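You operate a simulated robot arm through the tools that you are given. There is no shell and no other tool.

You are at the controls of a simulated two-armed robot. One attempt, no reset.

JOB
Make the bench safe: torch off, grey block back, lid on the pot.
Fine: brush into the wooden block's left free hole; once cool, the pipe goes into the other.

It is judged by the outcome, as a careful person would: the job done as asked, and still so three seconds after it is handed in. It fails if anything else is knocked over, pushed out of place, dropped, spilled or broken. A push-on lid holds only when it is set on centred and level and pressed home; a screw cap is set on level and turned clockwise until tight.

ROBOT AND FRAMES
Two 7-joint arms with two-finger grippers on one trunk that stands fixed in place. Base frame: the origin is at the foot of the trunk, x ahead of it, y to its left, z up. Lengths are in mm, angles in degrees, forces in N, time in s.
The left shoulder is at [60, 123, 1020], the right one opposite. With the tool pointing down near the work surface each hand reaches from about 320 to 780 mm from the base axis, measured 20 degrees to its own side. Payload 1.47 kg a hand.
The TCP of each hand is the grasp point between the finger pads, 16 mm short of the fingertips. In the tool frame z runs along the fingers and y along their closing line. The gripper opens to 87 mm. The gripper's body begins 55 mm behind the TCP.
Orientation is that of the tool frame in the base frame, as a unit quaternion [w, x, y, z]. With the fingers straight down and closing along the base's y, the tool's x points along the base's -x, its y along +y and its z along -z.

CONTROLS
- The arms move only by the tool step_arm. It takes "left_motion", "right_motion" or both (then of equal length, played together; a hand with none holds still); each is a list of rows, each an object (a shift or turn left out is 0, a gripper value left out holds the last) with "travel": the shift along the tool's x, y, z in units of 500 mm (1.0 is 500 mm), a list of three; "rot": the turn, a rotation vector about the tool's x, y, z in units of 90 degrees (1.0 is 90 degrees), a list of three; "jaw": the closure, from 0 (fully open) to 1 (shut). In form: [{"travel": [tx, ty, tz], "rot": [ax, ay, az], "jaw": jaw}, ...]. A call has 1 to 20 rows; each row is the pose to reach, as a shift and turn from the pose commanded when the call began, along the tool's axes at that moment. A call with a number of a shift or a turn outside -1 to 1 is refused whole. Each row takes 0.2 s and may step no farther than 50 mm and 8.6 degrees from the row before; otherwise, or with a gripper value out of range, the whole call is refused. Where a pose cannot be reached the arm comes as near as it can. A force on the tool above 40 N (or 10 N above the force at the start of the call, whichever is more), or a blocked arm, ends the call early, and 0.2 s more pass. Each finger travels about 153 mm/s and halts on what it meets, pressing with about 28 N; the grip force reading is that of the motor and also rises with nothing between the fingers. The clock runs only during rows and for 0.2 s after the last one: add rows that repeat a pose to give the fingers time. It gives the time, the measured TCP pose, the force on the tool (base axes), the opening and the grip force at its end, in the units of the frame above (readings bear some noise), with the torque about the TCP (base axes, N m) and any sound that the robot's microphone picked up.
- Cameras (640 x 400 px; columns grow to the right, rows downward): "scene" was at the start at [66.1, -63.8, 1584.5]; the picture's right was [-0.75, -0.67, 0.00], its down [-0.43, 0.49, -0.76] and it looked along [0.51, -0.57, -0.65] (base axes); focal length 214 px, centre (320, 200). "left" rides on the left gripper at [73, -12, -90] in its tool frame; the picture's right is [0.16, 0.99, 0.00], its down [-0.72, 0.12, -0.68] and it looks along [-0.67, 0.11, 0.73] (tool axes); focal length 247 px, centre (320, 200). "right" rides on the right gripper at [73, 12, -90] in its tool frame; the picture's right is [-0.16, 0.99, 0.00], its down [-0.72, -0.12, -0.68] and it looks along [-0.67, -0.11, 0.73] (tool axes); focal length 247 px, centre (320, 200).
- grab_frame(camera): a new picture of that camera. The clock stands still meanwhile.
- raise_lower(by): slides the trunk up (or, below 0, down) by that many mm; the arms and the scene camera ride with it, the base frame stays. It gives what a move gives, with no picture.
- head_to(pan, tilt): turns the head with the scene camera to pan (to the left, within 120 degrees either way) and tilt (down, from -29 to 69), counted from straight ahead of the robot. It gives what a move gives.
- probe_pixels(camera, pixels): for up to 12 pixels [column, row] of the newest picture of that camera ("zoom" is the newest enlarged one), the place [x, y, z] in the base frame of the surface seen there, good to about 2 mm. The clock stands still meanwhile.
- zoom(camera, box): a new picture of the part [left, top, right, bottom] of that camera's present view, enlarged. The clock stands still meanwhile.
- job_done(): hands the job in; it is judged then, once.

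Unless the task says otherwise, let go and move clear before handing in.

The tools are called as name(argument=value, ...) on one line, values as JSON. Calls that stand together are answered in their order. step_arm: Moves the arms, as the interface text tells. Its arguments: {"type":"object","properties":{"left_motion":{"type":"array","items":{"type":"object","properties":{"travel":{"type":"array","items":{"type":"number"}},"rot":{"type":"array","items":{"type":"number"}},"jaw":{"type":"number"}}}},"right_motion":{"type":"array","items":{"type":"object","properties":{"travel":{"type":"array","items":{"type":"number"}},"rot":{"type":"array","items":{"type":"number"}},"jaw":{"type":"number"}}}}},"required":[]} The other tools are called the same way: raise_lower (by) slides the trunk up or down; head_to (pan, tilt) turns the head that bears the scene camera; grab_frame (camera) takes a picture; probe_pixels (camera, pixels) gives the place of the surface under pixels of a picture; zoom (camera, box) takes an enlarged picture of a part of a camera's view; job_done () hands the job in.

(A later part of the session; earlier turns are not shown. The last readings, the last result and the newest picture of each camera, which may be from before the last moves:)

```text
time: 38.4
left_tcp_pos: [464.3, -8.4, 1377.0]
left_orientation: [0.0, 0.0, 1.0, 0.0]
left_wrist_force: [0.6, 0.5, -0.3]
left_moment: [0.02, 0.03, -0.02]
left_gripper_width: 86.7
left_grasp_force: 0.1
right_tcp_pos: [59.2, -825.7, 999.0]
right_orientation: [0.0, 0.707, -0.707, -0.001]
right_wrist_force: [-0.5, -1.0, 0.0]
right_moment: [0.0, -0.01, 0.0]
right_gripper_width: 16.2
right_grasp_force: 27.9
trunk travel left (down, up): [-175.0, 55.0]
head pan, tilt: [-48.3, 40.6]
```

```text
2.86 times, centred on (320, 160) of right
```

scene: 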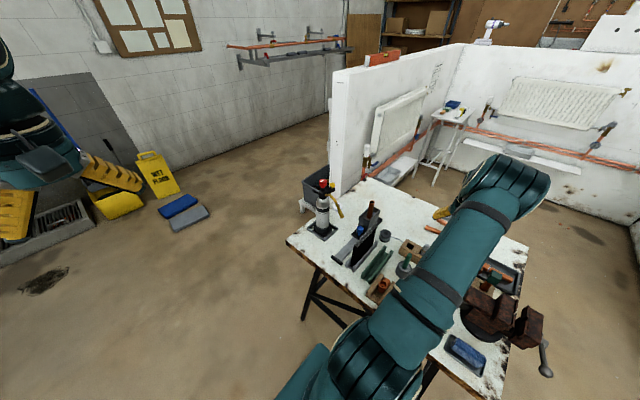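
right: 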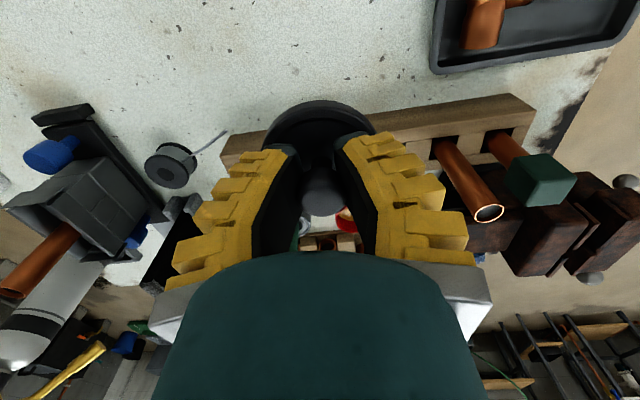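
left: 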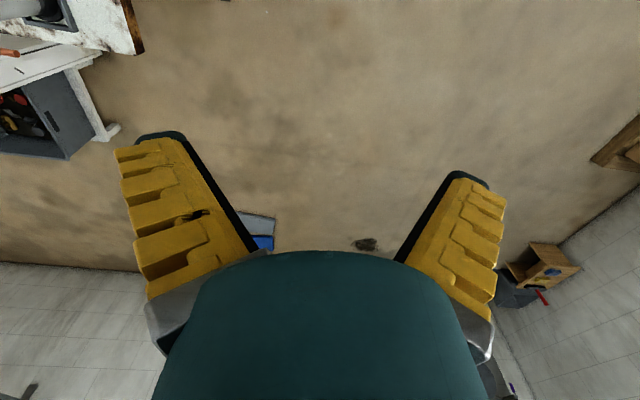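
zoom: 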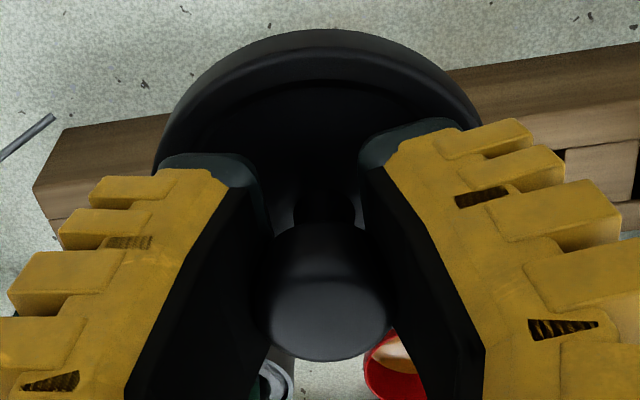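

The lid hangs level and secure. I'll carry it at z≈1000 over to the red pot and look down past it at the rim.

step_arm(right_motion=[{"travel": [-0.07, 0.008, 0]}, {"travel": [-0.15, 0.017, 0]}, {"travel": [-0.23, 0.026, 0]}, {"travel": [-0.31, 0.035, 0]}, {"travel": [-0.37, 0.041, 0]}, {"travel": [-0.394, 0.044, 0]}, {"travel": [-0.394, 0.044, 0]}])

grab_frame(camera="right")

zoom(camera="right", box=[240, 30, 400, 160])

grab_frame(camera="scene")

```text
time: 40.0
left_tcp_pos: [464.2, -7.8, 1378.8]
left_orientation: [0.0, 0.0, 1.0, 0.0]
left_wrist_force: [0.4, -0.7, -0.1]
left_moment: [0.0, -0.01, 0.0]
left_gripper_width: 87.0
left_grasp_force: 0.1
right_tcp_pos: [39.2, -629.2, 1000.0]
right_orientation: [0.0, 0.708, -0.707, 0.0]
right_wrist_force: [-0.7, 0.3, -1.1]
right_moment: [-0.02, 0.01, -0.01]
right_gripper_width: 17.2
right_grasp_force: 27.6
trunk travel left (down, up): [-175.0, 55.0]
head pan, tilt: [-48.3, 40.6]
```

```text
taken
```

right: 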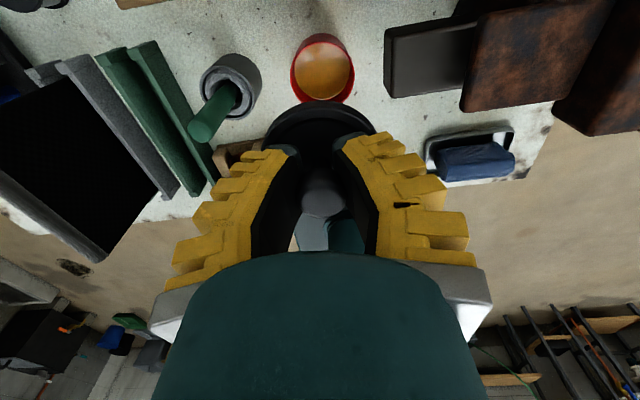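

```text
3.08 times, centred on (320, 95) of right
```

zoom: 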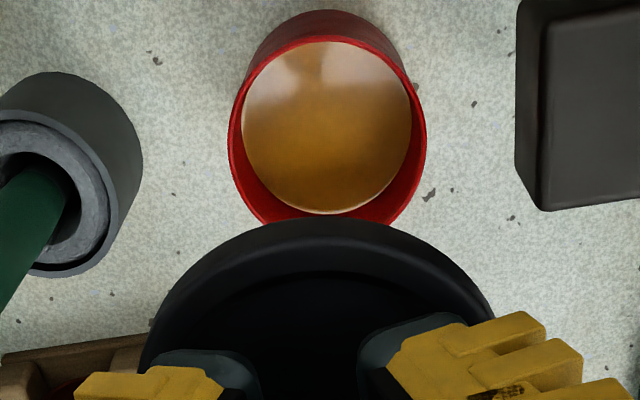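

```text
taken
```

scene: 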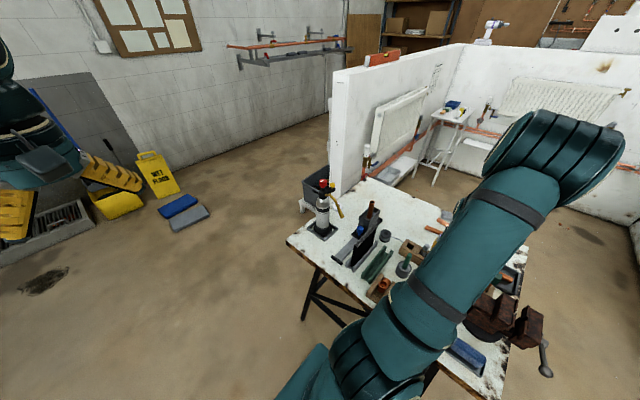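

The pot's rim is visible past the lid (left (231,140), right (425,145) in the zoom). I'll probe rim and lid points for exact alignment.

probe_pixels(camera="zoom", pixels=[[233, 135], [422, 140], [325, 39], [265, 65], [390, 68], [265, 212], [395, 212], [325, 130], [250, 200], [408, 200], [242, 95], [412, 95]])

probe_pixels(camera="zoom", pixels=[[320, 228], [160, 320], [470, 300], [200, 275], [440, 265], [320, 300], [260, 238], [380, 238], [300, 260], [350, 260], [155, 350], [480, 310]])

```text
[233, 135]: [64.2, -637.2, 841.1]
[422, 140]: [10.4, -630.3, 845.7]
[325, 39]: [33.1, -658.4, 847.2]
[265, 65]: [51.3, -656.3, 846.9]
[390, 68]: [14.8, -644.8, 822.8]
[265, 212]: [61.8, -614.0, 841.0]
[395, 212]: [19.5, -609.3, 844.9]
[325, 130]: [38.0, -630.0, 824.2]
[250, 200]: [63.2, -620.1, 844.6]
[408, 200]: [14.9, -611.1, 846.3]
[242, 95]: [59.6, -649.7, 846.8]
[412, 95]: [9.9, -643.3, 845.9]
```

```text
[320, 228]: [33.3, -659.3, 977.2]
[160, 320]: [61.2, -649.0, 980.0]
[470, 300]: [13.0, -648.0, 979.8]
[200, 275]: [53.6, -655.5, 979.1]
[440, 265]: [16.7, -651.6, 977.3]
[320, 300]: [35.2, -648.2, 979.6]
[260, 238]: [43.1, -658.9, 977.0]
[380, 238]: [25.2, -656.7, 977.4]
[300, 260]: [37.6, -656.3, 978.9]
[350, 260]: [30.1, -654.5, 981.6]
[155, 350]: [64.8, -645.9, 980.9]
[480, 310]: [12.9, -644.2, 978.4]
```

zoom(camera="right", box=[282, 28, 362, 108])

```text
5.00 times, centred on (322, 68) of right
```

zoom: 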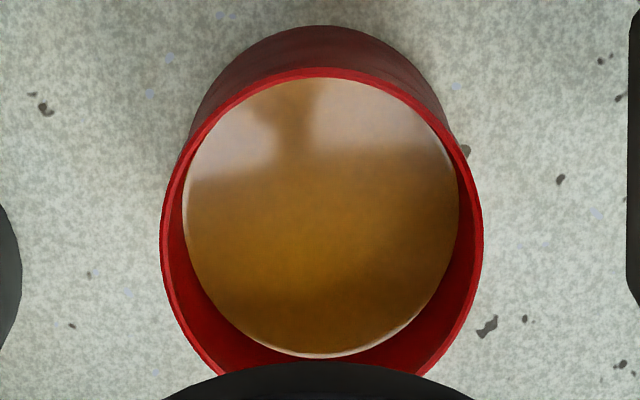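

probe_pixels(camera="zoom", pixels=[[322, 73], [166, 235], [479, 235], [222, 112], [422, 110], [184, 158], [461, 158], [180, 305], [465, 305], [200, 345], [445, 345], [270, 82]])

probe_pixels(camera="zoom", pixels=[[322, 75], [165, 215], [480, 215], [171, 190], [474, 190], [172, 280], [473, 280], [205, 130], [440, 130], [378, 83], [210, 360], [435, 360]])

```text
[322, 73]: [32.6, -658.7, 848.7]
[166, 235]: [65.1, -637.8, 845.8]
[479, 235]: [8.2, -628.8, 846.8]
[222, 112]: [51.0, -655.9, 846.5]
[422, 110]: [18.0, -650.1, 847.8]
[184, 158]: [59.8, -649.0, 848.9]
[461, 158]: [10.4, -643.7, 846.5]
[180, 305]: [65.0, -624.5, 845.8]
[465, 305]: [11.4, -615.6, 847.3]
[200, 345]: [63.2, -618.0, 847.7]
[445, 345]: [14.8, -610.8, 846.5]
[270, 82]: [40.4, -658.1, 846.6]
```

```text
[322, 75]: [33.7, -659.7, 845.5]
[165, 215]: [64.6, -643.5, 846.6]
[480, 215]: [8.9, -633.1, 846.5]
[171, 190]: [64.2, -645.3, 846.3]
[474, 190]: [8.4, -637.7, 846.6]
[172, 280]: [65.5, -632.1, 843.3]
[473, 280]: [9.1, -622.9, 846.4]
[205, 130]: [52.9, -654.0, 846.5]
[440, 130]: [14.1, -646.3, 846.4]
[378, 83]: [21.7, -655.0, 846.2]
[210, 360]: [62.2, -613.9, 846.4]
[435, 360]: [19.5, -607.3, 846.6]
```

Fitted pot centre: (37.0,−630.3), radius ≈29. Now I'll probe the held lid's outer edge the same way.

zoom(camera="right", box=[255, 92, 385, 162])

```text
4.92 times, centred on (320, 127) of right
```

zoom: 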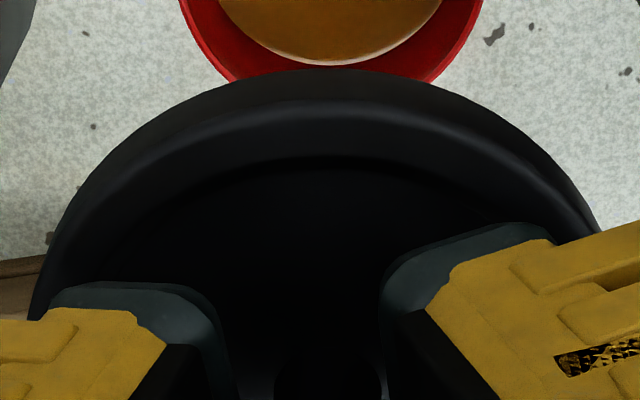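

probe_pixels(camera="zoom", pixels=[[320, 76], [200, 103], [440, 100], [120, 162], [525, 152], [60, 245], [582, 208], [320, 92], [150, 145], [490, 130], [320, 120], [45, 290]])

probe_pixels(camera="zoom", pixels=[[320, 85], [260, 92], [380, 90], [200, 112], [440, 108], [120, 172], [525, 162], [70, 245], [575, 215], [320, 135], [200, 155], [440, 150]])

```text
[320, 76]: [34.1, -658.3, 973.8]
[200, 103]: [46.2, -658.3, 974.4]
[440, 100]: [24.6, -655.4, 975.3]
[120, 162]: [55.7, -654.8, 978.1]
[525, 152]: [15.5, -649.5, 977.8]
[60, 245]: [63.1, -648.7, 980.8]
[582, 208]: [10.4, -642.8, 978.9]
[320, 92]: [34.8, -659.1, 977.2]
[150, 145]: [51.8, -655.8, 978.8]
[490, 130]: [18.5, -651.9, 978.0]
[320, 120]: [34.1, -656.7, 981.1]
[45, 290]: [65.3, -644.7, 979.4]
```

```text
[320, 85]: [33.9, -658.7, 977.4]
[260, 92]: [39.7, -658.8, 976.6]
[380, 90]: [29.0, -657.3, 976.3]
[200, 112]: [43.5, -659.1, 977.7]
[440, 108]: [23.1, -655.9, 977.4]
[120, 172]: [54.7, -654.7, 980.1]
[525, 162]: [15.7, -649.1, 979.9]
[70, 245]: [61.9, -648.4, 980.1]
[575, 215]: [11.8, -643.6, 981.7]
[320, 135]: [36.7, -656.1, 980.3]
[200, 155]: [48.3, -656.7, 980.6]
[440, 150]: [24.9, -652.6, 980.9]
```

The lid's centre is about (38.5,−627.8), so it must shift by roughly (−1.3,−2.3) to match the pot at (37.0,−630.3). I'll make that shift and lower to about 8 mm above the rim.

step_arm(right_motion=[{"travel": [0.0046, 0.0026, 0.02]}, {"travel": [0.0046, 0.0026, 0.08]}, {"travel": [0.0046, 0.0026, 0.14]}, {"travel": [0.0046, 0.0026, 0.19]}, {"travel": [0.0046, 0.0026, 0.228]}, {"travel": [0.0046, 0.0026, 0.228]}])

grab_frame(camera="right")

zoom(camera="right", box=[240, 70, 400, 190])

```text
time: 41.4
left_tcp_pos: [464.1, -7.6, 1379.3]
left_orientation: [-0.001, 0.0, 1.0, -0.001]
left_wrist_force: [0.8, 0.3, -0.9]
left_moment: [0.0, 0.02, -0.02]
left_gripper_width: 87.0
left_grasp_force: 0.1
right_tcp_pos: [38.1, -631.2, 887.5]
right_orientation: [0.0, -0.706, 0.708, 0.0]
right_wrist_force: [0.2, 0.5, 0.0]
right_moment: [0.01, -0.02, 0.01]
right_gripper_width: 18.5
right_grasp_force: 27.7
trunk travel left (down, up): [-175.0, 55.0]
head pan, tilt: [-48.3, 40.6]
```

```text
taken
```

right: 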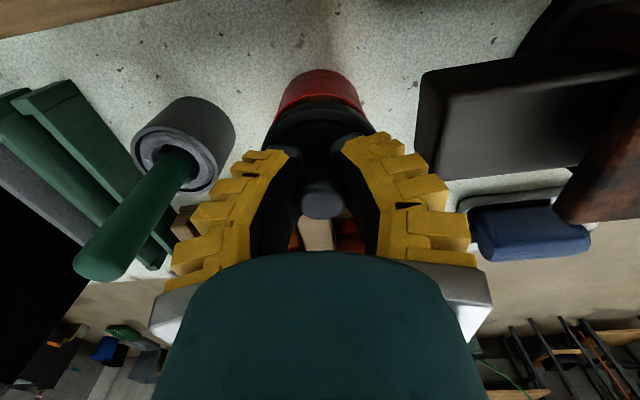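

```text
3.33 times, centred on (320, 130) of right
```

zoom: 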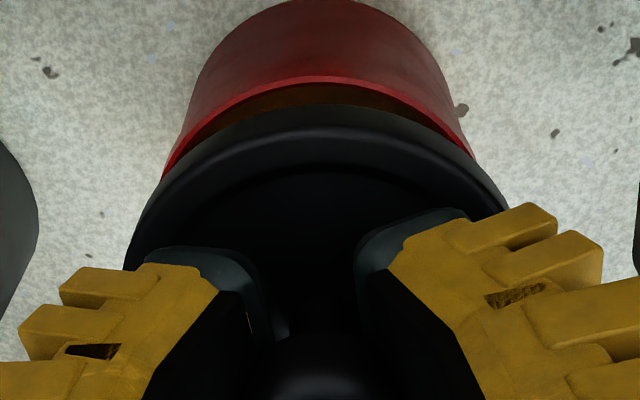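

Now both the pot's lip (320,82) and the lid's skirt (320,115) show at close range. I'll probe them to check the centring.

probe_pixels(camera="zoom", pixels=[[320, 79], [260, 88], [380, 86], [210, 118], [430, 112], [180, 150], [460, 140], [320, 20], [250, 40], [390, 40], [205, 90], [440, 90]])

probe_pixels(camera="zoom", pixels=[[320, 112], [260, 118], [380, 116], [210, 142], [430, 135], [170, 180], [470, 165], [140, 235], [495, 195], [320, 120], [290, 116], [350, 116]])

```text
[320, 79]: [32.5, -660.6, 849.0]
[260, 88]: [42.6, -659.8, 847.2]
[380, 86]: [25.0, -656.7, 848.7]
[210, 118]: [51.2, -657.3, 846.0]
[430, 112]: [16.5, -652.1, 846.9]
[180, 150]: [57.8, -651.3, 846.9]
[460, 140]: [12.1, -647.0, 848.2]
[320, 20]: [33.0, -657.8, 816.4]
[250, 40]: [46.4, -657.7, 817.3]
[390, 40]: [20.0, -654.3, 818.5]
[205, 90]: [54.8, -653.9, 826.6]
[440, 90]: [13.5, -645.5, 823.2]
```

```text
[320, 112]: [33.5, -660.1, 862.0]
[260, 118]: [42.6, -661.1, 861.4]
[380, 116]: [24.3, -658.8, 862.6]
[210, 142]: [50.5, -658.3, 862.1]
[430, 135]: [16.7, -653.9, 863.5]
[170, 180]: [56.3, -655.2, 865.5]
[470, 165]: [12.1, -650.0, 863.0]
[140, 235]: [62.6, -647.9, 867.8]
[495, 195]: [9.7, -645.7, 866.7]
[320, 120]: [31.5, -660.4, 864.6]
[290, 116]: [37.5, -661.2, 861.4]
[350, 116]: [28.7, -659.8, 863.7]
```

Lid centre (36.5,−630.0) against pot (36.8,−631.0±0.5): nearly centred. I'll nudge −0.8 mm in y and lower gently onto the rim.

step_arm(right_motion=[{"travel": [0.0016, 0, 0.004]}, {"travel": [0.0016, 0, 0.01]}, {"travel": [0.0016, 0, 0.016]}, {"travel": [0.0016, 0, 0.022]}])

zoom(camera="right", box=[240, 70, 400, 190])

```text
time: 42.4
left_tcp_pos: [465.0, -7.6, 1378.7]
left_orientation: [0.0, 0.001, 1.0, 0.0]
left_wrist_force: [-0.6, 0.7, 0.0]
left_moment: [-0.01, -0.01, -0.04]
left_gripper_width: 86.7
left_grasp_force: 0.1
right_tcp_pos: [35.8, -633.3, 875.3]
right_orientation: [0.0, 0.707, -0.707, 0.0]
right_wrist_force: [-0.5, -0.3, -0.2]
right_moment: [-0.01, 0.0, 0.03]
right_gripper_width: 16.9
right_grasp_force: 28.3
trunk travel left (down, up): [-175.0, 55.0]
head pan, tilt: [-48.3, 40.6]
```

```text
3.33 times, centred on (320, 130) of right
```

zoom: 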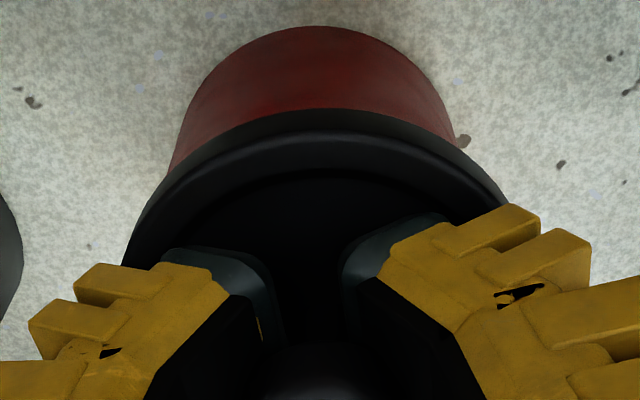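

No contact force yet at z≈875, the lid looks concentric. I'll continue in 2 mm rows and feel for the seat.

step_arm(right_motion=[{"travel": [0, 0, 0.004]}, {"travel": [0, 0, 0.008]}, {"travel": [0, 0, 0.012]}])

```text
time: 43.2
left_tcp_pos: [464.3, -8.8, 1378.4]
left_orientation: [0.001, 0.0, 1.0, 0.0]
left_wrist_force: [0.4, -0.2, 0.3]
left_moment: [0.02, 0.02, 0.04]
left_gripper_width: 87.0
left_grasp_force: 0.0
right_tcp_pos: [35.7, -633.1, 869.5]
right_orientation: [0.0, -0.707, 0.707, 0.0]
right_wrist_force: [0.1, -1.1, -0.4]
right_moment: [0.02, -0.03, -0.01]
right_gripper_width: 15.6
right_grasp_force: 28.2
trunk travel left (down, up): [-175.0, 55.0]
head pan, tilt: [-48.3, 40.6]
```

step_arm(right_motion=[{"travel": [0, 0, 0.004]}, {"travel": [0, 0, 0.008]}, {"travel": [0, 0, 0.012]}])

zoom(camera="right", box=[240, 70, 400, 190])

```text
time: 44.0
left_tcp_pos: [465.8, -7.8, 1378.6]
left_orientation: [0.0, 0.0, 1.0, 0.0]
left_wrist_force: [0.1, 0.0, 0.0]
left_moment: [0.01, 0.02, 0.02]
left_gripper_width: 86.7
left_grasp_force: 0.0
right_tcp_pos: [36.5, -633.8, 864.2]
right_orientation: [0.002, 0.708, -0.706, 0.002]
right_wrist_force: [1.5, -0.7, 7.0]
right_moment: [-0.26, 0.0, 0.03]
right_gripper_width: 14.7
right_grasp_force: 27.6
trunk travel left (down, up): [-175.0, 55.0]
head pan, tilt: [-48.3, 40.6]
heard: snap
```

```text
3.33 times, centred on (320, 130) of right
```

zoom: 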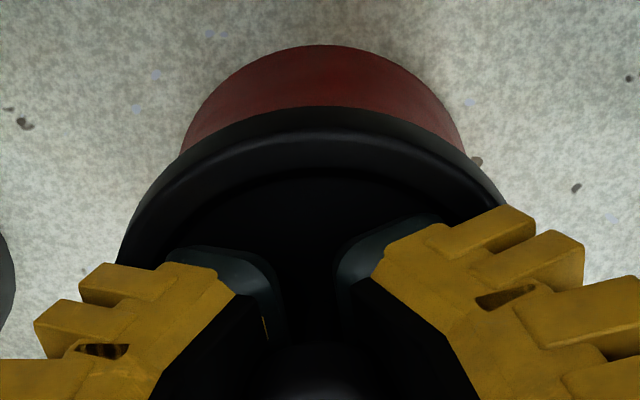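

I heard the "snap": the lid is pressed home, with 7 N on the tool. I'll open the jaws a little and rise straight up.

step_arm(right_motion=[{"travel": [0, 0, 0], "jaw": 0.7}, {"travel": [0, 0, 0], "jaw": 0.5}, {"travel": [0, 0, 0], "jaw": 0.5}, {"travel": [0, 0, -0.03], "jaw": 0.5}, {"travel": [0, 0, -0.1]}, {"travel": [0, 0, -0.19]}, {"travel": [0, 0, -0.28]}])

grab_frame(camera="right")

zoom(camera="right", box=[170, 10, 370, 170])

```text
time: 45.6
left_tcp_pos: [465.5, -8.1, 1378.5]
left_orientation: [0.0, 0.0, 1.0, 0.0]
left_wrist_force: [0.4, 0.6, -0.3]
left_moment: [-0.03, 0.0, -0.04]
left_gripper_width: 86.7
left_grasp_force: 0.0
right_tcp_pos: [39.7, -631.5, 1005.4]
right_orientation: [0.0, -0.707, 0.707, 0.0]
right_wrist_force: [-0.4, 0.7, 1.1]
right_moment: [0.01, 0.02, 0.01]
right_gripper_width: 48.9
right_grasp_force: 3.5
trunk travel left (down, up): [-175.0, 55.0]
head pan, tilt: [-48.3, 40.6]
```

```text
taken
```

right: 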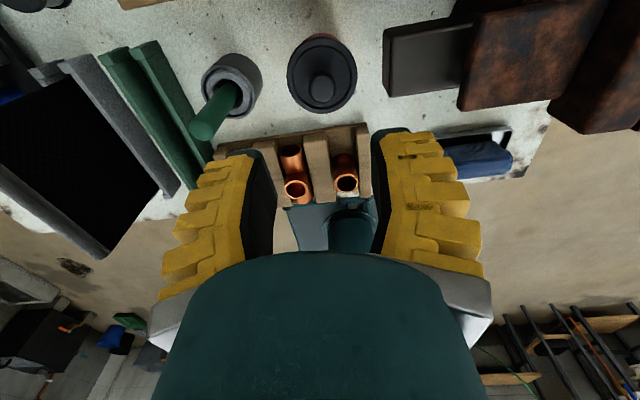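

```text
2.50 times, centred on (270, 90) of right
```

zoom: 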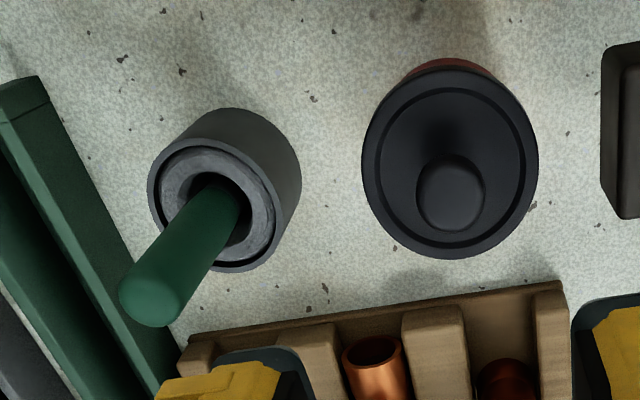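

The lid sits on the red pot. I'll probe its level, and the brush's top and base in the jar for its position and lean.

probe_pixels(camera="zoom", pixels=[[450, 78], [372, 160], [530, 160], [450, 245], [400, 100], [510, 100], [448, 195], [395, 215], [505, 215]])

probe_pixels(camera="zoom", pixels=[[150, 300], [125, 290], [180, 300], [200, 235], [185, 215], [225, 250], [215, 195], [160, 165], [262, 215], [245, 250], [205, 145], [155, 320]])

```text
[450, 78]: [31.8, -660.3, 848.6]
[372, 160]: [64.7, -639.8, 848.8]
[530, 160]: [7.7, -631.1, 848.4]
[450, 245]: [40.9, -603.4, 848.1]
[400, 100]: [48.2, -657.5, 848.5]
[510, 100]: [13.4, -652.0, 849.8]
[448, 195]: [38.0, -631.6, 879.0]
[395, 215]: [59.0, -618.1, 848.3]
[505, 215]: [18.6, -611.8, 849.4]
```

```text
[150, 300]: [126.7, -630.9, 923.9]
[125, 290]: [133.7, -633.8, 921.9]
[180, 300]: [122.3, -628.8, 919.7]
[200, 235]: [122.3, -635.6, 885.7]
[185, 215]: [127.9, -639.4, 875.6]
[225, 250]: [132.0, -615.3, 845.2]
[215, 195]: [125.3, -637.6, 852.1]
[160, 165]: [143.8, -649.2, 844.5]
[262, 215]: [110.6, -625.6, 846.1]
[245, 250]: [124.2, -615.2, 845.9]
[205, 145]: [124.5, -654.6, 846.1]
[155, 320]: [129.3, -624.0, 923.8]
```

The lid is level (edge z 848.1–849.8). The brush handle is upright at about (127.5,−630), top z≈924. I'll move above it.

step_arm(right_motion=[{"travel": [-0.003, -0.08, 0]}, {"travel": [-0.0062, -0.16, 0]}, {"travel": [-0.0062, -0.1816, 0]}, {"travel": [-0.0062, -0.1816, 0.04]}, {"travel": [-0.0062, -0.1816, 0.06]}])

grab_frame(camera="right")

zoom(camera="right", box=[260, 60, 380, 180])

```text
time: 46.8
left_tcp_pos: [465.2, -7.1, 1378.7]
left_orientation: [0.0, 0.0, 1.0, 0.0]
left_wrist_force: [0.0, 0.0, -0.2]
left_moment: [-0.01, -0.02, 0.0]
left_gripper_width: 87.0
left_grasp_force: 0.1
right_tcp_pos: [127.0, -630.4, 973.2]
right_orientation: [0.0, 0.708, -0.707, 0.0]
right_wrist_force: [0.4, 0.5, 0.0]
right_moment: [0.0, -0.03, 0.0]
right_gripper_width: 49.2
right_grasp_force: 4.6
trunk travel left (down, up): [-175.0, 55.0]
head pan, tilt: [-48.3, 40.6]
```

```text
taken
```

right: 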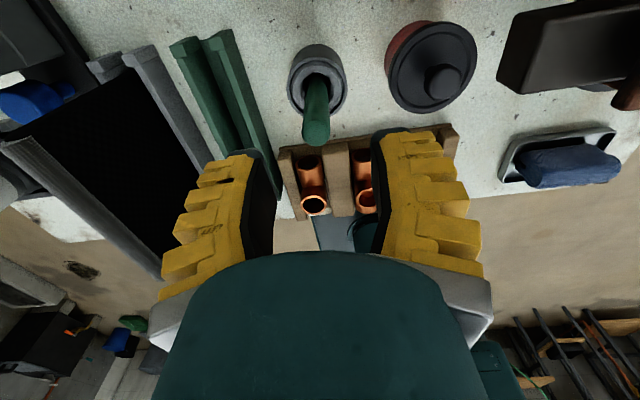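

```text
3.33 times, centred on (320, 120) of right
```

zoom: 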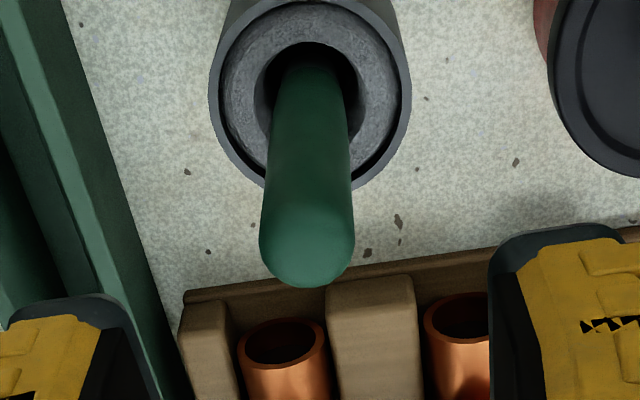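

probe_pixels(camera="zoom", pixels=[[305, 255], [265, 235], [350, 235], [308, 150], [275, 150], [345, 150], [308, 80], [280, 90], [340, 90], [215, 100], [408, 100], [312, 20]])

```text
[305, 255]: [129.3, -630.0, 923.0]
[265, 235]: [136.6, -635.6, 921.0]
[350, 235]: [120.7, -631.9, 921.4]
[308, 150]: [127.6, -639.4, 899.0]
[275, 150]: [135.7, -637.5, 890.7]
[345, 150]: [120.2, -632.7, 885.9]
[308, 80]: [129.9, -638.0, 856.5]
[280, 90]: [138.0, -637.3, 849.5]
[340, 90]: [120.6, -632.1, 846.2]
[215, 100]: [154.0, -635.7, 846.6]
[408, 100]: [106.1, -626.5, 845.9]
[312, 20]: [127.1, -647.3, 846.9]
```

The handle is Ø≈17 at (128.7,−631), vertical. I'll descend to z≈904 and grip it.

step_arm(right_motion=[{"travel": [0.002, -0.0024, 0.05]}, {"travel": [0.002, -0.0024, 0.1]}, {"travel": [0.002, -0.0024, 0.138]}, {"travel": [0.002, -0.0024, 0.138], "jaw": 0.7}, {"travel": [0.002, -0.0024, 0.138], "jaw": 0.95}, {"travel": [0.002, -0.0024, 0.138], "jaw": 1.0}])

grab_frame(camera="right")

```text
time: 48.2
left_tcp_pos: [465.6, -9.0, 1377.3]
left_orientation: [0.0, 0.001, 1.0, 0.0]
left_wrist_force: [0.7, -0.7, 0.6]
left_moment: [0.01, 0.0, 0.03]
left_gripper_width: 87.1
left_grasp_force: 0.1
right_tcp_pos: [127.7, -632.1, 904.5]
right_orientation: [0.001, -0.707, 0.707, 0.0]
right_wrist_force: [0.3, -0.4, 0.0]
right_moment: [0.04, 0.02, 0.0]
right_gripper_width: 10.5
right_grasp_force: 27.5
trunk travel left (down, up): [-175.0, 55.0]
head pan, tilt: [-48.3, 40.6]
```

```text
taken
```

right: 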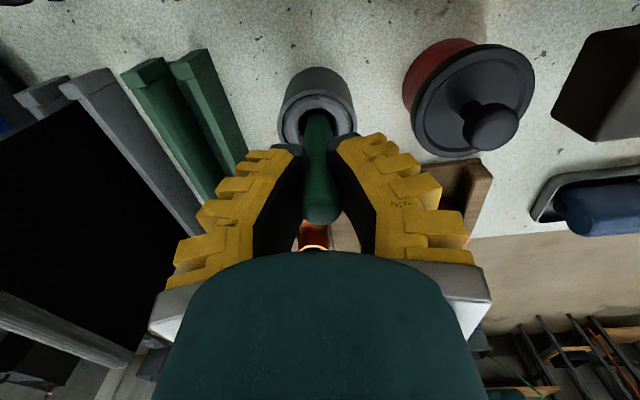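

The handle is gripped. I'll lift it out slowly and look at its lower end.

step_arm(right_motion=[{"travel": [0, 0, -0.02]}, {"travel": [0, 0, -0.06]}, {"travel": [0, 0, -0.11]}, {"travel": [0, 0, -0.16]}, {"travel": [0, 0, -0.21]}, {"travel": [0, 0, -0.25]}])

grab_frame(camera="right")

zoom(camera="right", box=[260, 40, 380, 160])

grab_frame(camera="scene")

```text
time: 49.6
left_tcp_pos: [465.0, -8.7, 1377.7]
left_orientation: [0.0, 0.0, 1.0, -0.001]
left_wrist_force: [0.1, 0.2, -0.9]
left_moment: [-0.02, 0.01, 0.01]
left_gripper_width: 87.1
left_grasp_force: 0.0
right_tcp_pos: [129.5, -634.1, 1030.9]
right_orientation: [0.0, -0.707, 0.707, 0.0]
right_wrist_force: [-1.0, -0.3, -0.5]
right_moment: [-0.01, 0.0, 0.01]
right_gripper_width: 9.9
right_grasp_force: 28.1
trunk travel left (down, up): [-175.0, 55.0]
head pan, tilt: [-48.3, 40.6]
```

```text
taken
```

right: 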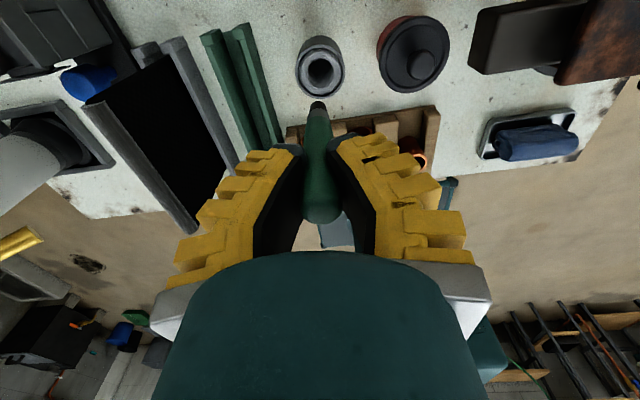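

```text
3.33 times, centred on (320, 100) of right
```

zoom: 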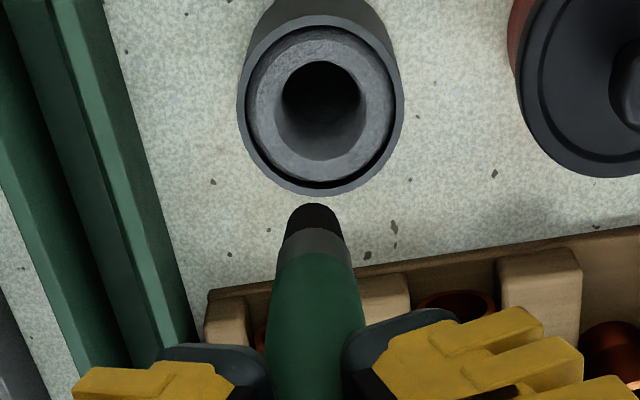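

```text
taken
```

scene: 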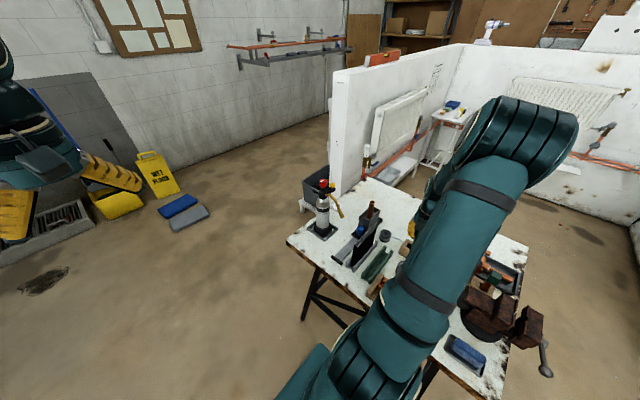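

The brush came out whole: green handle, grey ferrule, black bristles at zoom (313,220). I'll probe its lower end and the block's left hole.

probe_pixels(camera="zoom", pixels=[[313, 212], [290, 235], [340, 235], [313, 245], [310, 300], [280, 290], [350, 290]])

```text
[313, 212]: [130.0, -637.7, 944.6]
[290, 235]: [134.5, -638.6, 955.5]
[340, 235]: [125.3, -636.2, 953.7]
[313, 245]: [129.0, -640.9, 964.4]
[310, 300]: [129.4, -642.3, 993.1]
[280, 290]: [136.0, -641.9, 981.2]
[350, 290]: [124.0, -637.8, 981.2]
```

The bristle end is 85 mm below the TCP (tip z≈944). I'll carry the brush over the leftmost hole (≈(157,−735)) at this height and look down at the hole.

step_arm(right_motion=[{"travel": [0.06, -0.016, 0]}, {"travel": [0.13, -0.035, 0]}, {"travel": [0.19, -0.052, 0]}, {"travel": [0.208, -0.0566, 0]}, {"travel": [0.208, -0.0566, 0]}])

grab_frame(camera="right")

zoom(camera="right", box=[260, 20, 380, 140])

```text
time: 50.8
left_tcp_pos: [465.2, -9.0, 1378.4]
left_orientation: [0.0, 0.0, 1.0, 0.0]
left_wrist_force: [-1.1, 0.0, 0.5]
left_moment: [-0.02, -0.04, 0.01]
left_gripper_width: 87.0
left_grasp_force: 0.0
right_tcp_pos: [158.6, -736.8, 1030.5]
right_orientation: [0.0, -0.707, 0.708, 0.0]
right_wrist_force: [-0.2, 0.1, -0.8]
right_moment: [0.03, -0.01, 0.0]
right_gripper_width: 9.8
right_grasp_force: 28.0
trunk travel left (down, up): [-175.0, 55.0]
head pan, tilt: [-48.3, 40.6]
```

```text
taken
```

right: 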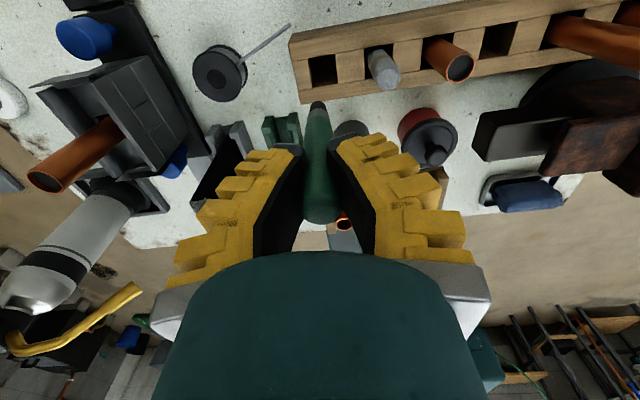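

```text
3.33 times, centred on (320, 80) of right
```

zoom: 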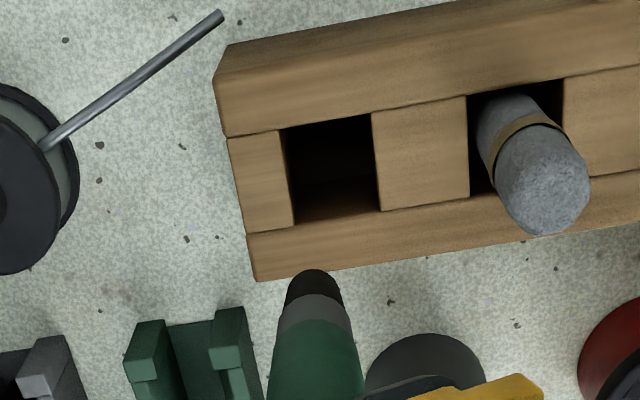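

The hole's mouth is clear at zoom (282–380,115–222). I'll probe its edges.

probe_pixels(camera="zoom", pixels=[[281, 175], [288, 215], [278, 135], [382, 200], [375, 125], [380, 165], [330, 120], [300, 126], [360, 114], [335, 219], [305, 224], [370, 213]])

probe_pixels(camera="zoom", pixels=[[313, 272], [313, 285], [335, 170], [330, 200], [340, 150], [540, 200], [470, 150], [560, 130], [240, 180], [260, 255], [235, 60], [600, 60]])

```text
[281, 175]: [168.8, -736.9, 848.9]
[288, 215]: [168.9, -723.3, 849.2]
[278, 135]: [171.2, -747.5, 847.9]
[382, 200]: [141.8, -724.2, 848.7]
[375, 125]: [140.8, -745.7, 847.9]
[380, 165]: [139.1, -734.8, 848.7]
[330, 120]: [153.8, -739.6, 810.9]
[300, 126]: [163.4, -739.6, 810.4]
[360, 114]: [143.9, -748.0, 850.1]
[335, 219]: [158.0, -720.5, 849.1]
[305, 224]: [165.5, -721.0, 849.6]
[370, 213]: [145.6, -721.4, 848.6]
```

```text
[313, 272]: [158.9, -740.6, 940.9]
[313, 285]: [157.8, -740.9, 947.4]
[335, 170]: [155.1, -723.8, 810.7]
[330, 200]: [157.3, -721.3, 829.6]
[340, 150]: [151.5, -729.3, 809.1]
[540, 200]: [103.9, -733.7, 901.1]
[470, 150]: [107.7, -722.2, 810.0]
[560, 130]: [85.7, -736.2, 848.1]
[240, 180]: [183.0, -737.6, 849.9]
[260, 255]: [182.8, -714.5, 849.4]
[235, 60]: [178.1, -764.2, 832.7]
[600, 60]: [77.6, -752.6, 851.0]
```

The hole centre is (155,−734.5), about 28 mm square, with its floor at z≈810; the bristle tip is at about (158,−734). I'll shift −3 mm in x and lower the brush in.

step_arm(right_motion=[{"travel": [0.001, 0.006, 0.03]}, {"travel": [0.001, 0.006, 0.09]}, {"travel": [0.001, 0.006, 0.15]}, {"travel": [0.001, 0.006, 0.15]}])

zoom(camera="right", box=[250, 30, 390, 150])

```text
time: 51.8
left_tcp_pos: [465.1, -8.1, 1378.2]
left_orientation: [-0.001, 0.0, 1.0, 0.0]
left_wrist_force: [0.5, 0.4, -1.1]
left_moment: [0.03, -0.02, -0.01]
left_gripper_width: 86.8
left_grasp_force: 0.2
right_tcp_pos: [153.6, -734.6, 953.3]
right_orientation: [0.0, 0.707, -0.707, 0.0]
right_wrist_force: [-0.6, 0.1, -0.7]
right_moment: [0.0, 0.0, 0.0]
right_gripper_width: 9.6
right_grasp_force: 27.8
trunk travel left (down, up): [-175.0, 55.0]
head pan, tilt: [-48.3, 40.6]
```

```text
3.33 times, centred on (320, 90) of right
```

zoom: 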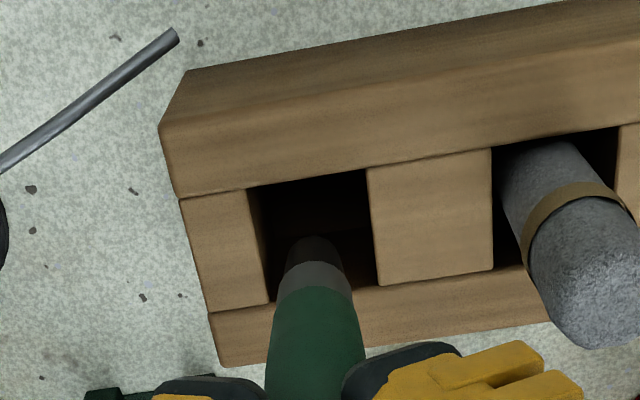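

The bristles are right over the hole's mouth. I'll lower the remaining ~55 mm, slowly at the end.

step_arm(right_motion=[{"travel": [0, 0, 0.03]}, {"travel": [0, 0, 0.06]}, {"travel": [0, 0, 0.09]}, {"travel": [0, 0, 0.104]}, {"travel": [0, 0, 0.11]}])

zoom(camera="right", box=[230, 50, 410, 200])

```text
time: 53.0
left_tcp_pos: [464.7, -7.4, 1379.1]
left_orientation: [0.0, 0.0, 1.0, -0.001]
left_wrist_force: [0.3, 0.6, -0.2]
left_moment: [0.02, 0.01, -0.04]
left_gripper_width: 87.0
left_grasp_force: 0.0
right_tcp_pos: [154.1, -733.9, 901.8]
right_orientation: [0.001, 0.707, -0.707, 0.002]
right_wrist_force: [-0.4, 2.3, 14.9]
right_moment: [0.2, -0.03, 0.02]
right_gripper_width: 9.4
right_grasp_force: 28.0
trunk travel left (down, up): [-175.0, 55.0]
head pan, tilt: [-48.3, 40.6]
```

```text
2.67 times, centred on (320, 125) of right
```

zoom: 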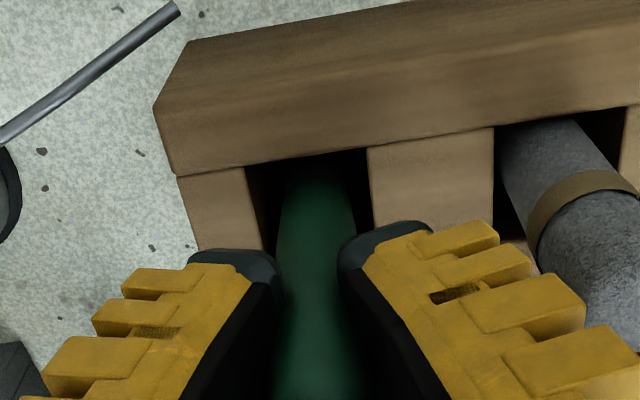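

The brush has touched the hole's floor (15 N). I'll ease up 1 mm, open the jaws modestly (the stub is near) and rise.

step_arm(right_motion=[{"travel": [0, 0, -0.004]}, {"travel": [0, 0, -0.004], "jaw": 0.8}, {"travel": [0, 0, -0.004], "jaw": 0.66}, {"travel": [0, 0, -0.004], "jaw": 0.66}, {"travel": [0, 0, -0.05]}, {"travel": [0, 0, -0.12]}, {"travel": [0, 0, -0.2]}, {"travel": [0, 0, -0.28]}])

grab_frame(camera="right")

zoom(camera="right", box=[240, 0, 400, 120])

zoom(camera="right", box=[0, 60, 200, 220])

```text
time: 54.8
left_tcp_pos: [464.5, -8.4, 1377.1]
left_orientation: [-0.001, -0.001, 1.0, 0.001]
left_wrist_force: [-0.6, 0.2, -0.4]
left_moment: [-0.02, 0.0, -0.03]
left_gripper_width: 87.2
left_grasp_force: 0.0
right_tcp_pos: [154.8, -732.2, 1040.2]
right_orientation: [0.001, 0.708, -0.706, 0.0]
right_wrist_force: [0.0, 0.0, -0.1]
right_moment: [0.0, 0.0, 0.01]
right_gripper_width: 35.9
right_grasp_force: 4.8
trunk travel left (down, up): [-175.0, 55.0]
head pan, tilt: [-48.3, 40.6]
```

```text
taken
```

right: 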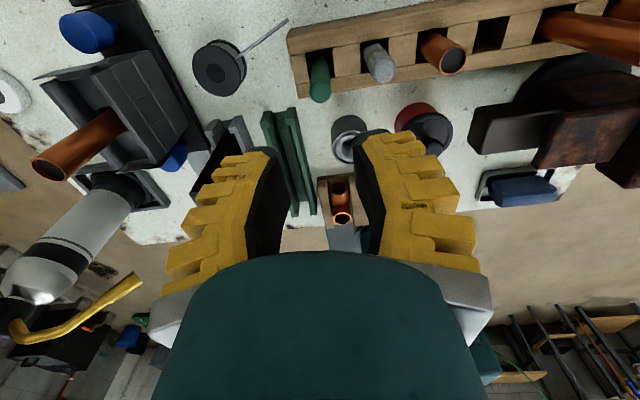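

```text
3.33 times, centred on (320, 60) of right
```

zoom: 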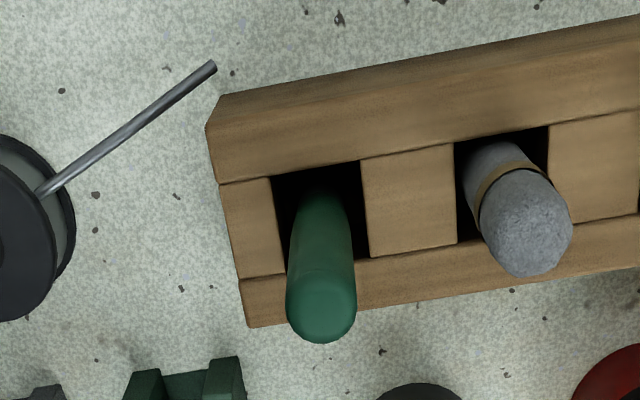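

```text
2.50 times, centred on (100, 140) of right
```

zoom: 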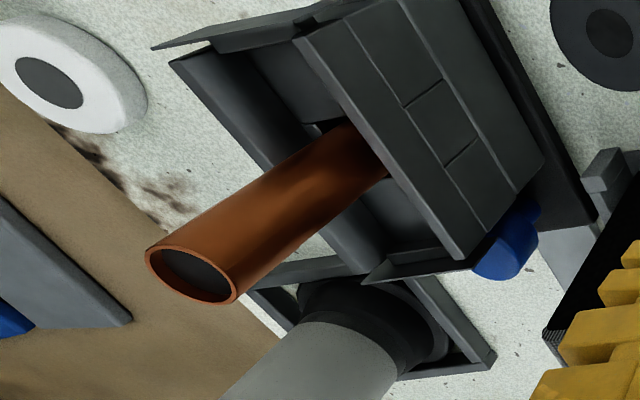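

The brush stands in the left hole. The tower's side shows brick lines, confirming it is the grey fire block. The pipe has turned from gold to copper; I'll compare its colour with the other pipes.

zoom(camera="right", box=[20, 90, 130, 190])

zoom(camera="right", box=[400, 0, 640, 120])

zoom(camera="scene", box=[300, 160, 480, 290])

```text
4.00 times, centred on (75, 140) of right
```

zoom: 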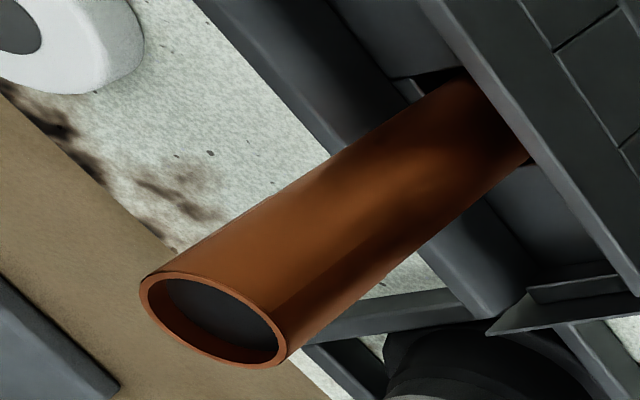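

```text
2.67 times, centred on (520, 60) of right
```

zoom: 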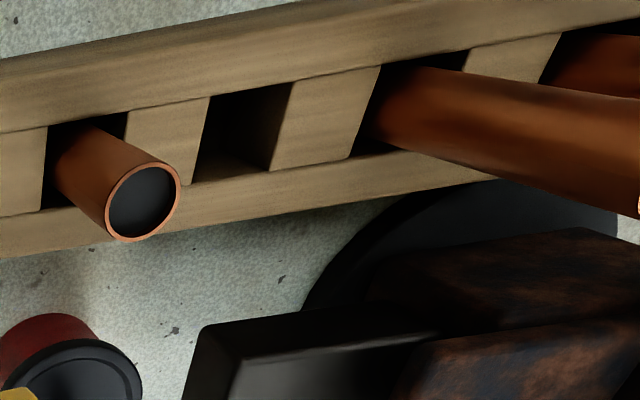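

```text
3.08 times, centred on (390, 225) of scene
```

zoom: 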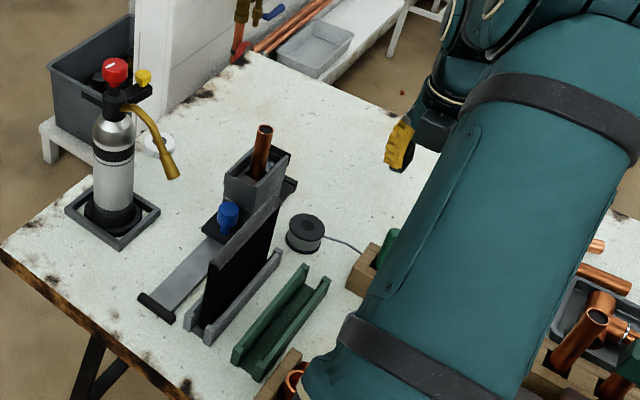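

The pipe's colour now matches the cold pipes. I'll still give it more time; meanwhile I'll probe its present position and the free hole for it.

zoom(camera="right", box=[20, 90, 130, 190])

probe_pixels(camera="zoom", pixels=[[145, 290], [280, 345], [215, 282], [190, 350], [300, 300], [220, 240], [400, 130], [480, 190], [430, 200], [330, 200], [180, 275], [260, 310]])

zoom(camera="right", box=[400, 0, 640, 120])

probe_pixels(camera="zoom", pixels=[[205, 140], [197, 175], [210, 105], [275, 160], [288, 90], [250, 95], [235, 172], [245, 150], [230, 130], [140, 235], [165, 175], [160, 200]])

```text
4.00 times, centred on (75, 140) of right
```

zoom: 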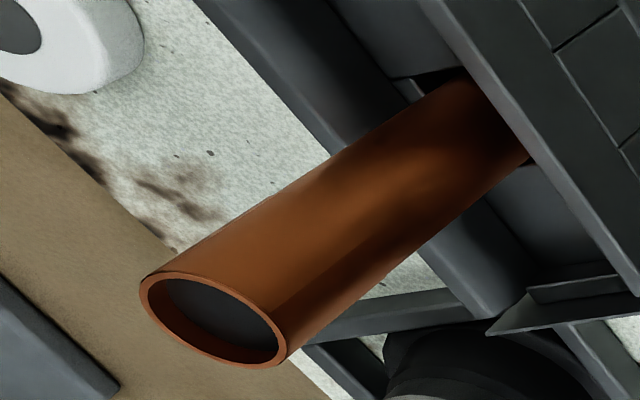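

```text
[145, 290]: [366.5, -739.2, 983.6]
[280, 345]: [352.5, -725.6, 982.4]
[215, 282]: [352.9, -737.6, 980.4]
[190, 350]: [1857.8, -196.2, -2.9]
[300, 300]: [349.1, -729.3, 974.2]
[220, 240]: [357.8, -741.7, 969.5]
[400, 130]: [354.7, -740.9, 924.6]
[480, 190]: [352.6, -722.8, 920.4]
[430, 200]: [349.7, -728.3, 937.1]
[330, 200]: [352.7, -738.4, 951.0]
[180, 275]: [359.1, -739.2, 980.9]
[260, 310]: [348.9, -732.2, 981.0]
```

```text
2.67 times, centred on (520, 60) of right
```

zoom: 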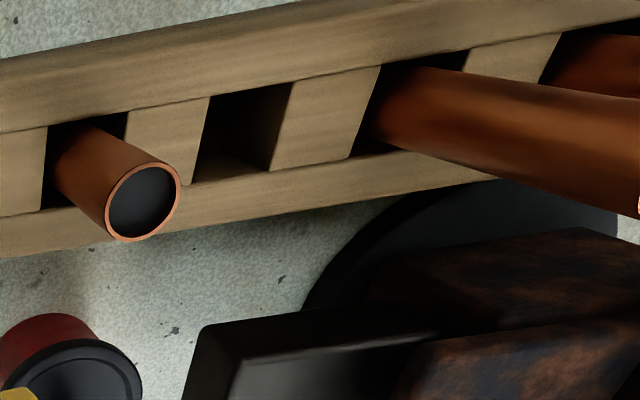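

```text
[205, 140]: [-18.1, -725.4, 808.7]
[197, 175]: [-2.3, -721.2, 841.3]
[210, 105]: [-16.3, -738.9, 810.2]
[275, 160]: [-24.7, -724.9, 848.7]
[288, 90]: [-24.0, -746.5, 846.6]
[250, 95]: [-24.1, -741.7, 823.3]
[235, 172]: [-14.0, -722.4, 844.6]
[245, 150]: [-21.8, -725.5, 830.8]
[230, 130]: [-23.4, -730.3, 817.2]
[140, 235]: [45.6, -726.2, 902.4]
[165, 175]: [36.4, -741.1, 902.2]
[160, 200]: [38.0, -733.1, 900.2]
```

The pipe's rim is centred near (358,−731), top z≈981; the free hole for it is at about (−10,−734). I'll move above the pipe, which also lets it cool longer.

step_arm(right_motion=[{"travel": [0, -0.02, -0.04], "jaw": 0.5}, {"travel": [-0.002, -0.09, -0.042], "jaw": 0.4}, {"travel": [-0.004, -0.17, -0.042]}, {"travel": [-0.006, -0.25, -0.042]}, {"travel": [-0.008, -0.33, -0.042]}, {"travel": [-0.009, -0.39, -0.042]}, {"travel": [-0.009, -0.408, -0.042]}, {"travel": [-0.009, -0.408, -0.042]}])

grab_frame(camera="right")

zoom(camera="right", box=[250, 30, 390, 170])

```text
time: 56.6
left_tcp_pos: [464.5, -8.6, 1378.4]
left_orientation: [0.0, 0.001, 1.0, 0.0]
left_wrist_force: [0.7, -0.5, -0.3]
left_moment: [0.0, 0.01, 0.02]
left_gripper_width: 86.9
left_grasp_force: 0.0
right_tcp_pos: [357.6, -732.0, 1061.2]
right_orientation: [0.001, -0.707, 0.707, 0.001]
right_wrist_force: [-0.5, -0.3, 0.2]
right_moment: [-0.02, -0.01, -0.01]
right_gripper_width: 57.3
right_grasp_force: 3.8
trunk travel left (down, up): [-175.0, 55.0]
head pan, tilt: [-48.3, 40.6]
```

```text
taken
```

right: 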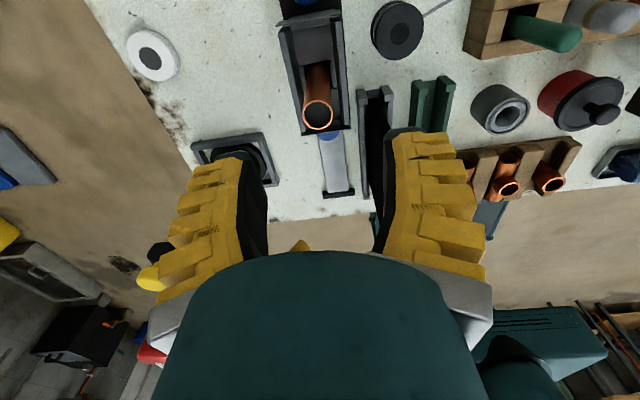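

```text
2.86 times, centred on (320, 100) of right
```

zoom: 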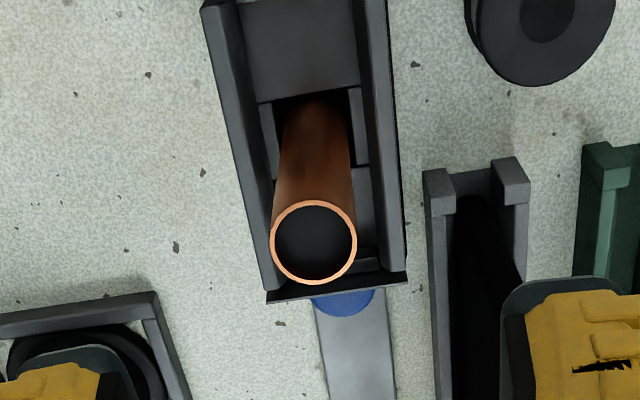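

The pipe shows plain copper now and lies directly below the hand. I'll probe its rim, side and the block's inside.

probe_pixels(camera="zoom", pixels=[[273, 240], [355, 238], [313, 203], [313, 282], [285, 215], [343, 215], [285, 270], [343, 270], [315, 180], [318, 110], [290, 150], [350, 150]])

probe_pixels(camera="zoom", pixels=[[225, 100], [385, 150], [270, 295], [405, 280], [300, 40], [365, 190], [345, 300], [265, 130], [358, 130], [380, 262], [340, 395], [260, 200]])

```text
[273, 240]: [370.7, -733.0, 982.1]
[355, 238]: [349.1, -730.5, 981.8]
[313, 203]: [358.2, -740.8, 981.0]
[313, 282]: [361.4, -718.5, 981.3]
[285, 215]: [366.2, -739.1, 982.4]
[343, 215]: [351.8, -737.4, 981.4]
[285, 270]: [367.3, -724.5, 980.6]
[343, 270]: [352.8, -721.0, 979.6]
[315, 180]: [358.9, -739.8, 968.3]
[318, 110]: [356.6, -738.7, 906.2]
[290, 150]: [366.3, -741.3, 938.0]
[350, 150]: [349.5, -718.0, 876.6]
```

```text
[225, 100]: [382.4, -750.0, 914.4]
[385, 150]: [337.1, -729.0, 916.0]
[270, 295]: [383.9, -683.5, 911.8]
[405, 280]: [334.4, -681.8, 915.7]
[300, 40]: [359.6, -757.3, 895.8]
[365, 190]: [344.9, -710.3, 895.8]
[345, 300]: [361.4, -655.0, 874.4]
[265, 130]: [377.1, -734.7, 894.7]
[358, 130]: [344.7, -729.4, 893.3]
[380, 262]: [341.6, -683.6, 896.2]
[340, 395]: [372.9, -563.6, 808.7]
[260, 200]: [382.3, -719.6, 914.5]
```

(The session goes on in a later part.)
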